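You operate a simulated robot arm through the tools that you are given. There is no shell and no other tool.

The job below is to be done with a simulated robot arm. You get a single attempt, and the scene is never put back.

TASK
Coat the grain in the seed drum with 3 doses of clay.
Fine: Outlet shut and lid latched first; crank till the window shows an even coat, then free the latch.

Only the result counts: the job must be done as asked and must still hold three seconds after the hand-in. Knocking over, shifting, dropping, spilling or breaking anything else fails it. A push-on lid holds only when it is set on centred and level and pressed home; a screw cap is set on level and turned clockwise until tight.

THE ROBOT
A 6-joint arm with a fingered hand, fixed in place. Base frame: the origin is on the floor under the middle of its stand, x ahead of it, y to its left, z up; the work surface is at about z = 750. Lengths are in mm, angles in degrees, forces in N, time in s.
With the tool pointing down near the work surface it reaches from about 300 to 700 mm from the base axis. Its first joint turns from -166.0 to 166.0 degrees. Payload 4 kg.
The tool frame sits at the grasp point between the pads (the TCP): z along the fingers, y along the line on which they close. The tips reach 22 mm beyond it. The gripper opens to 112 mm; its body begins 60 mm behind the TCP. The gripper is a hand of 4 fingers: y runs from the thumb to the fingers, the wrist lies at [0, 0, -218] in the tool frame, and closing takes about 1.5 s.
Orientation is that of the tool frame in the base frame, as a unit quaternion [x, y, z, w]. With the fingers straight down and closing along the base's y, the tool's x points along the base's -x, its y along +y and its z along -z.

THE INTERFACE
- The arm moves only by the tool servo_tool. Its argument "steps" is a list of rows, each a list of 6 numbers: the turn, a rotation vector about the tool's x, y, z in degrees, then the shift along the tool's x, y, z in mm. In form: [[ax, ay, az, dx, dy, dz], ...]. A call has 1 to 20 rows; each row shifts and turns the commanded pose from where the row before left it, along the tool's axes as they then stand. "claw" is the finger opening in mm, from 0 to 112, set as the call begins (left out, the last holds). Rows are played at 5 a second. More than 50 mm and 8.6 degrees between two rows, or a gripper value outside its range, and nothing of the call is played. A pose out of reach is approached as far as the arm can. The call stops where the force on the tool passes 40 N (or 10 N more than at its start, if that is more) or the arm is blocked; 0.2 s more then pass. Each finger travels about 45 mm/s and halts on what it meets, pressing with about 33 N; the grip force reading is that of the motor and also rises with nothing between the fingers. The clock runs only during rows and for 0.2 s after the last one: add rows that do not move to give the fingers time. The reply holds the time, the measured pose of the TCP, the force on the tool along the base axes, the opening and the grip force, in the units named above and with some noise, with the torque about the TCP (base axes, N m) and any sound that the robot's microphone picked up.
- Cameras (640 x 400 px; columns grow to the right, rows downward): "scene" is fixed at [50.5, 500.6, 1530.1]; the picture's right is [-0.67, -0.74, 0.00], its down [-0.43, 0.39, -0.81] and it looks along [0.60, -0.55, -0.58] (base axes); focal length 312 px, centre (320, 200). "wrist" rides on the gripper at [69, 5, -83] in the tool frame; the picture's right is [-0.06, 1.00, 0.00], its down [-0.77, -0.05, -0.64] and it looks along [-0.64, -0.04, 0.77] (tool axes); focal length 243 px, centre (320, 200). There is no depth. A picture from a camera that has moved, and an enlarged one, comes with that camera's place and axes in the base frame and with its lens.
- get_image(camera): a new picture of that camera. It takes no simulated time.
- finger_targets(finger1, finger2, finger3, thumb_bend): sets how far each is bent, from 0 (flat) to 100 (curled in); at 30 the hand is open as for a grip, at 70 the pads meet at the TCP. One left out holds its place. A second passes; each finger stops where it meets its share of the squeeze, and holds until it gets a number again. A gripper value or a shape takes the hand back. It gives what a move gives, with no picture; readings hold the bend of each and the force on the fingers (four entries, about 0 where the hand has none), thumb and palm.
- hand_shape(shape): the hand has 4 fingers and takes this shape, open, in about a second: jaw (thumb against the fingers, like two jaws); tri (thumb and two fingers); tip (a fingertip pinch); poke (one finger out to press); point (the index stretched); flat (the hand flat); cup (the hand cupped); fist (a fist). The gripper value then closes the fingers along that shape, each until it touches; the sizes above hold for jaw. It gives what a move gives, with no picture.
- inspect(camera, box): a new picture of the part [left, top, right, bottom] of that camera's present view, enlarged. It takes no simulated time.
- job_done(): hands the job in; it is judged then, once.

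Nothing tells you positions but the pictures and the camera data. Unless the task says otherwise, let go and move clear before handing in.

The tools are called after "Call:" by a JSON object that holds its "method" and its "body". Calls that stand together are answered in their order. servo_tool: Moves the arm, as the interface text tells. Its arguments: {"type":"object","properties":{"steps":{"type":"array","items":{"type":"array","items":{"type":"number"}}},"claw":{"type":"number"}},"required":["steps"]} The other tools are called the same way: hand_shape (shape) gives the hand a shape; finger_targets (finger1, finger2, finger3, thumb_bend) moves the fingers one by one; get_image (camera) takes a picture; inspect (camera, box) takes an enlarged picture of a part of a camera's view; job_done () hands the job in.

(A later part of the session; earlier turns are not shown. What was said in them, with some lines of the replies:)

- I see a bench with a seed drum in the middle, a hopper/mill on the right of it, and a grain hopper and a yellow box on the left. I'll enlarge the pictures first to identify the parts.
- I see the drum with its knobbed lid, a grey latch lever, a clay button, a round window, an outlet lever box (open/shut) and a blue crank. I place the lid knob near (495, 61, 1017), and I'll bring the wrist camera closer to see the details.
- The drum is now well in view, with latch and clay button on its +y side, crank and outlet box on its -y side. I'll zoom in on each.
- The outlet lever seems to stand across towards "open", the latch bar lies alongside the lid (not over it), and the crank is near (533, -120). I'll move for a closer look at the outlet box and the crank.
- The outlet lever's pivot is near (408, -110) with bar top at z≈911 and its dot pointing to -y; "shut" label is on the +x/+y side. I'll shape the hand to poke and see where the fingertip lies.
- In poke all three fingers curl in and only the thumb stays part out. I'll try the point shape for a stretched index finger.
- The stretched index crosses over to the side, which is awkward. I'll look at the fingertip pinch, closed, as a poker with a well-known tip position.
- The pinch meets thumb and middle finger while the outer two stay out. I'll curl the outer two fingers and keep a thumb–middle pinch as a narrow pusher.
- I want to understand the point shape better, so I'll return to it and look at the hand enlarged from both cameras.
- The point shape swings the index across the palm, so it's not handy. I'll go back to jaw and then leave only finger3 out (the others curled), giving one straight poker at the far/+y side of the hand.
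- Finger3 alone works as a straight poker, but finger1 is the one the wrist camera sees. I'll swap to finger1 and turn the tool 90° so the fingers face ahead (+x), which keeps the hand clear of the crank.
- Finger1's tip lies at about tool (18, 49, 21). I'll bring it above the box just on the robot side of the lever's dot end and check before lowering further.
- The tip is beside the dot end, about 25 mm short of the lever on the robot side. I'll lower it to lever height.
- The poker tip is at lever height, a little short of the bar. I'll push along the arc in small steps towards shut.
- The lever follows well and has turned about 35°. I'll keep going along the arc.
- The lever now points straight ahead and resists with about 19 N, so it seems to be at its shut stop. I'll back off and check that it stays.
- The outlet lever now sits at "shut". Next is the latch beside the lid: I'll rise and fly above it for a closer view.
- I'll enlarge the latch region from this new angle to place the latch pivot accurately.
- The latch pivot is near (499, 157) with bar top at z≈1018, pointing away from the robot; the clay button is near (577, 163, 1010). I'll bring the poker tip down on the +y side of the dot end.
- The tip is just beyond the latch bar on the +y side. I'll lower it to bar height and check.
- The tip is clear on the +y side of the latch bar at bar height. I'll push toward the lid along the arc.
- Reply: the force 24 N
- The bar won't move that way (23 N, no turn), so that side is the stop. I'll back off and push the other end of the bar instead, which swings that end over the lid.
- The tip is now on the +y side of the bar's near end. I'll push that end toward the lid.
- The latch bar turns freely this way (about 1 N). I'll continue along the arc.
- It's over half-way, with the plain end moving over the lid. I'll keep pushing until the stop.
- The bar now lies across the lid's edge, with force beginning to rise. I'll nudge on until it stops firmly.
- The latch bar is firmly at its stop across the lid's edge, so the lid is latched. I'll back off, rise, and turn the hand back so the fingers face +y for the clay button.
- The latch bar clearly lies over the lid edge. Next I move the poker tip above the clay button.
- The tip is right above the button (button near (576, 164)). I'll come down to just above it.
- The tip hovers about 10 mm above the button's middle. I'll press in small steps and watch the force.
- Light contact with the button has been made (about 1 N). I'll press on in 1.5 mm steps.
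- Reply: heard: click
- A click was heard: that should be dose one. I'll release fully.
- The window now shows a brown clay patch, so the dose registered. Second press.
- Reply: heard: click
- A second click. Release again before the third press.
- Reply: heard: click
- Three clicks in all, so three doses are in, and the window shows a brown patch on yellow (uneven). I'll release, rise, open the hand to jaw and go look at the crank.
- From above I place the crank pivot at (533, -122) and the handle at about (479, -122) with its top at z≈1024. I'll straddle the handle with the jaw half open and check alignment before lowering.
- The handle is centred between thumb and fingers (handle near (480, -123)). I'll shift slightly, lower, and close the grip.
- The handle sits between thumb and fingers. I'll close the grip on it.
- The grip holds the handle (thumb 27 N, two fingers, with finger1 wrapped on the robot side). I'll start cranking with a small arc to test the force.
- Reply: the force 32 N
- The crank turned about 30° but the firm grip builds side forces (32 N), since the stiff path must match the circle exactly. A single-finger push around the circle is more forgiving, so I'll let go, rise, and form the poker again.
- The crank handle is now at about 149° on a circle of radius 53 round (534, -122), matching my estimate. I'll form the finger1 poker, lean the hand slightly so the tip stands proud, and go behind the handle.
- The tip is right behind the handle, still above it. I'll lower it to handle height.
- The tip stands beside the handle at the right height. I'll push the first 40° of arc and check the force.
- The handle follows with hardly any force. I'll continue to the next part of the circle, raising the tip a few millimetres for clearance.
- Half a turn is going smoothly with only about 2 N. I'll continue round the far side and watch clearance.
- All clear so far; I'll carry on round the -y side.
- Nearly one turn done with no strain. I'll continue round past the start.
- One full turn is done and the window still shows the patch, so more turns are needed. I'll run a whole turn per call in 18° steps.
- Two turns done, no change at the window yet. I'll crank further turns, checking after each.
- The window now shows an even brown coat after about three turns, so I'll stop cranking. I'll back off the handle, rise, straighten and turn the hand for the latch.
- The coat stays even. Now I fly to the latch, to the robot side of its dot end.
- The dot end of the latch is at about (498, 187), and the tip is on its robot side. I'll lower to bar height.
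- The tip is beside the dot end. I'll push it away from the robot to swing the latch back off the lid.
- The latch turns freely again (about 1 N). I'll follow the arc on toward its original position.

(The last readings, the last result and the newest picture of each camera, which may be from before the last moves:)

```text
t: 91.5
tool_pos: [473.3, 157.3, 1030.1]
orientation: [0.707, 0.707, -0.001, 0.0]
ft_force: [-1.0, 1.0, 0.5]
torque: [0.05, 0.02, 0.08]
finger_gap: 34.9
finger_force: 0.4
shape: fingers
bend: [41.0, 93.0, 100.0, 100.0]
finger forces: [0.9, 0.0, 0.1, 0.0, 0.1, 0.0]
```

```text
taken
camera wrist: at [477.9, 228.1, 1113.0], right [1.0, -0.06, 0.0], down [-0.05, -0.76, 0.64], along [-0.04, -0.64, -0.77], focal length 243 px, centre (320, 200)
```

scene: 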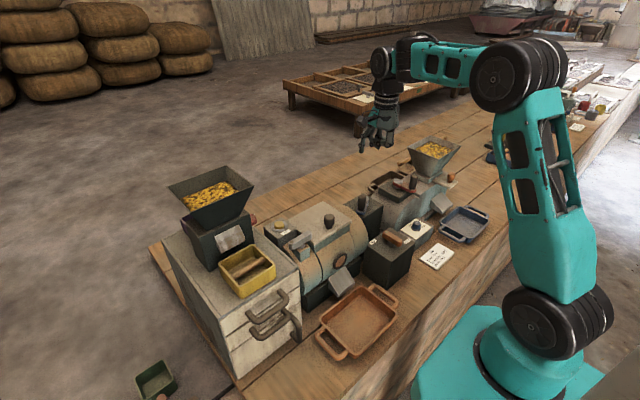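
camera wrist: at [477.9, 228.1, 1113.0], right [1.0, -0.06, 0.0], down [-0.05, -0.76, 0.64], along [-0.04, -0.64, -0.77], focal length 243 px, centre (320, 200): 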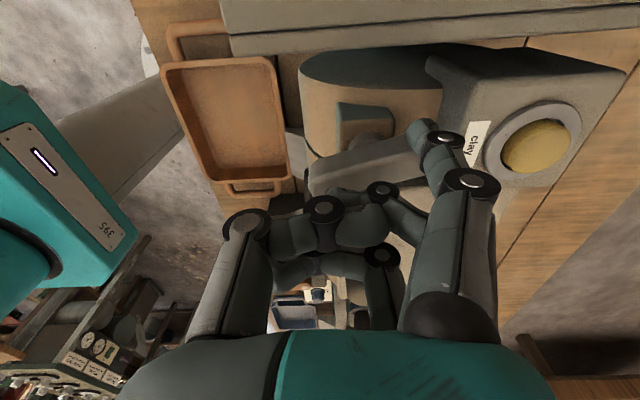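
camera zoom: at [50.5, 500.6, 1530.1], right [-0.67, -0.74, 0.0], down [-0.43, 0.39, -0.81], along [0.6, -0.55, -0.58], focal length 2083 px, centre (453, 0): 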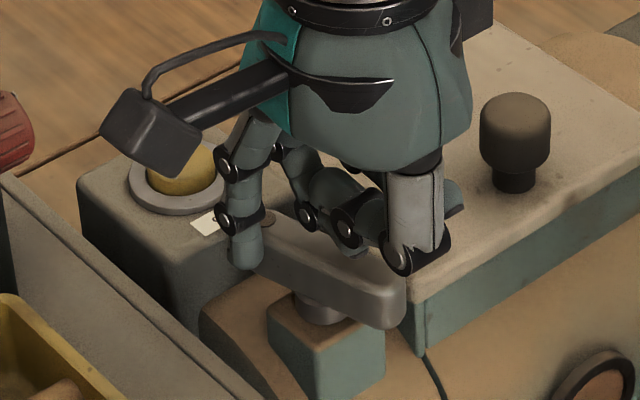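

Nearly back; I'll finish the arc to the stop.

Call:
{"method": "servo_tool", "body": {"steps": [[0, 0, 0, -3.6, 2.5, 0], [0, 0, 0, -3, 0.8, 0], [0, 0, 0, -2, 0.4, 0]]}}

Call:
{"method": "inspect", "body": {"camera": "scene", "box": [260, 200, 340, 260]}}

```text
t: 92.3
tool_pos: [475.5, 149.6, 1031.0]
orientation: [0.706, 0.708, 0.0, 0.0]
ft_force: [-0.2, 8.4, 0.1]
torque: [0.15, -0.01, 0.38]
finger_gap: 34.9
finger_force: 4.6
shape: fingers
bend: [40.0, 93.0, 100.0, 100.0]
finger forces: [8.3, 0.1, 0.0, 0.0, 0.0, 0.1]
```

```text
6.67 times, centred on (300, 230) of scene
camera zoom: at [50.5, 500.6, 1530.1], right [-0.67, -0.74, 0.0], down [-0.43, 0.39, -0.81], along [0.6, -0.55, -0.58], focal length 2083 px, centre (453, 0)
```

zoom: 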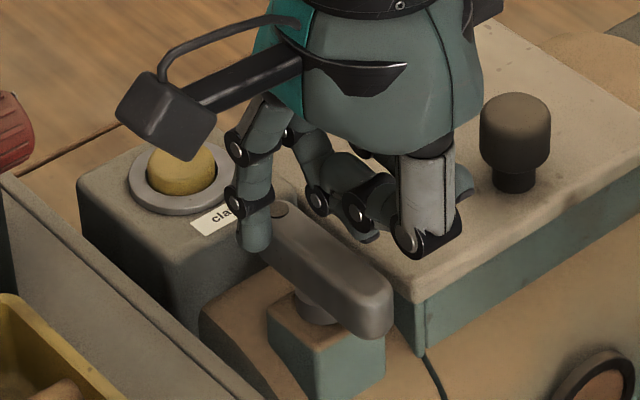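

The latch is back at its free stop (8 N), just as it was at the start. I'll back off, rise, and check everything.

Call:
{"method": "servo_tool", "body": {"steps": [[0, 0, 0, 6, 0, 0], [0, 0, 0, 8, 0, 0], [0, 0, 0, 0, 0, -15], [0, 0, 0, 0, 0, -30], [0, 0, 0, 0, 0, -35], [0, 0, 0, 0, 0, -35], [0, 0, 0, -20, -30, -10], [0, 0, 0, -30, -30, -10], [0, 0, 0, -30, -20, 0], [0, 0, 0, -30, -10, 0], [0, 0, 0, -30, 0, 0], [0, 0, 0, -30, 0, 0], [0, 0, 0, -30, 0, 0], [0, 0, 0, -30, 0, 0], [0, 0, 0, 0, 0, 0]]}}

Call:
{"method": "get_image", "body": {"camera": "scene"}}

Call:
{"method": "inspect", "body": {"camera": "scene", "box": [250, 190, 350, 280]}}

Call:
{"method": "inspect", "body": {"camera": "scene", "box": [340, 160, 440, 280]}}

Call:
{"method": "inspect", "body": {"camera": "scene", "box": [320, 240, 350, 270]}}

```text
t: 95.5
tool_pos: [384.4, -68.7, 1164.4]
orientation: [0.707, 0.707, 0.0, 0.0]
ft_force: [0.3, 0.3, -0.5]
torque: [0.02, 0.04, -0.05]
finger_gap: 35.6
finger_force: 0.0
shape: fingers
bend: [40.0, 93.0, 100.0, 100.0]
finger forces: [0.0, 0.1, 0.0, 0.0, 0.0, 0.0]
```

```text
taken
```

scene: 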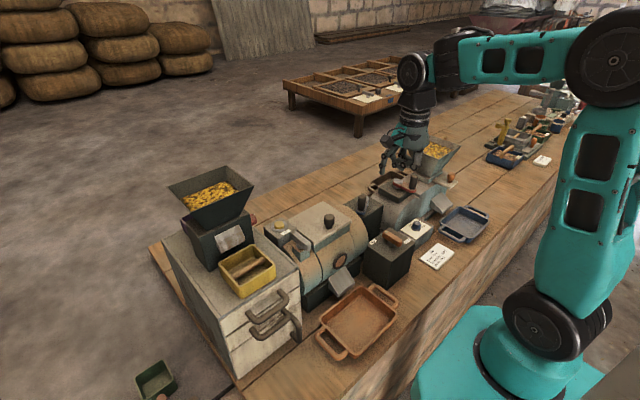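

```text
4.44 times, centred on (300, 235) of scene
camera zoom: at [50.5, 500.6, 1530.1], right [-0.67, -0.74, 0.0], down [-0.43, 0.39, -0.81], along [0.6, -0.55, -0.58], focal length 1389 px, centre (409, 44)
```

zoom: 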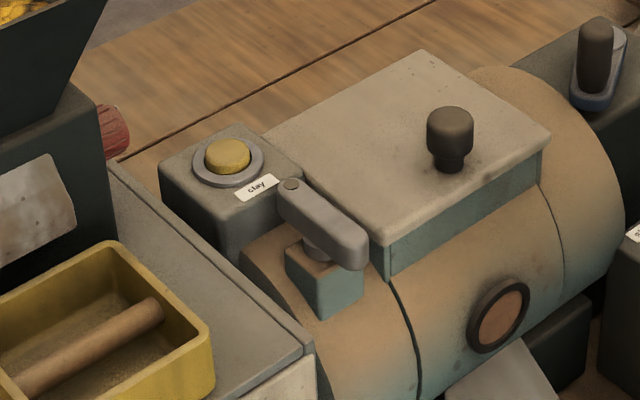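

```text
3.33 times, centred on (390, 220) of scene
camera zoom: at [50.5, 500.6, 1530.1], right [-0.67, -0.74, 0.0], down [-0.43, 0.39, -0.81], along [0.6, -0.55, -0.58], focal length 1042 px, centre (87, 133)
```

zoom: 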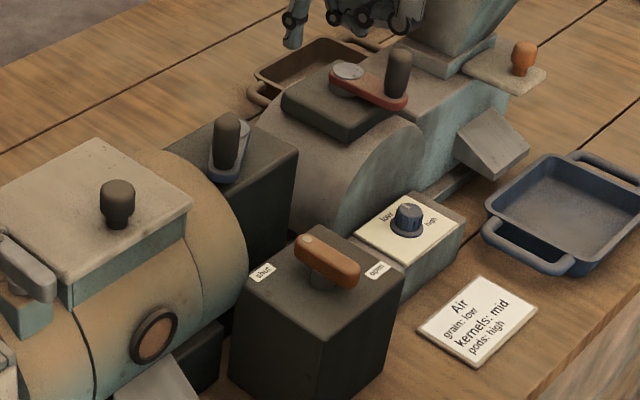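

```text
13.33 times, centred on (335, 255) of scene
camera zoom: at [50.5, 500.6, 1530.1], right [-0.67, -0.74, 0.0], down [-0.43, 0.39, -0.81], along [0.6, -0.55, -0.58], focal length 4166 px, centre (120, -533)
```

zoom: 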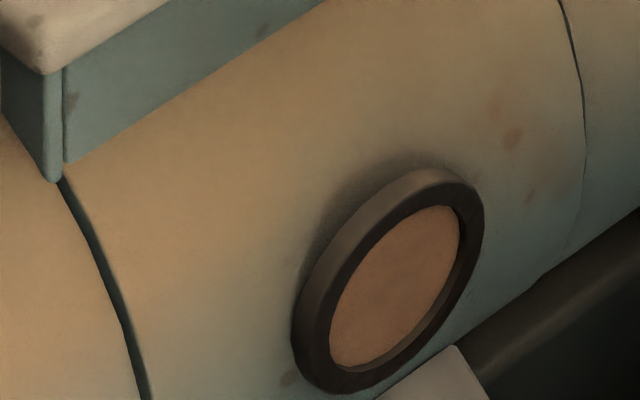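

The window shows an even coat, three doses were given, the outlet is shut and the latch is freed. Nothing else looks disturbed and the hand is clear, so I'm handing the job in.

Call:
{"method": "job_done", "body": {}}

```text
The job is handed in.
```

The grain in the seed drum is coated with three doses of clay and I've handed the job in. I haven't seen how it was judged.

- **Before dosing:** I turned the outlet lever to its shut stop and swung the latch bar over the lid's edge.
- **Dosing:** I pressed the clay button three times, and the microphone picked up one click per press.
- **Mixing:** I cranked just over three turns. The window stayed patchy through the second turn, then showed an even brown coat, so I stopped there.
- **After mixing:** I swung the latch back to its free stop. The outlet is still shut, the window still shows an even coat, and the hand is clear of the drum.

At one point I tried gripping the crank handle. Force built up in the grip, so I let go and pushed the crank round with one finger instead. Nothing else looked moved or spilled in the last pictures.
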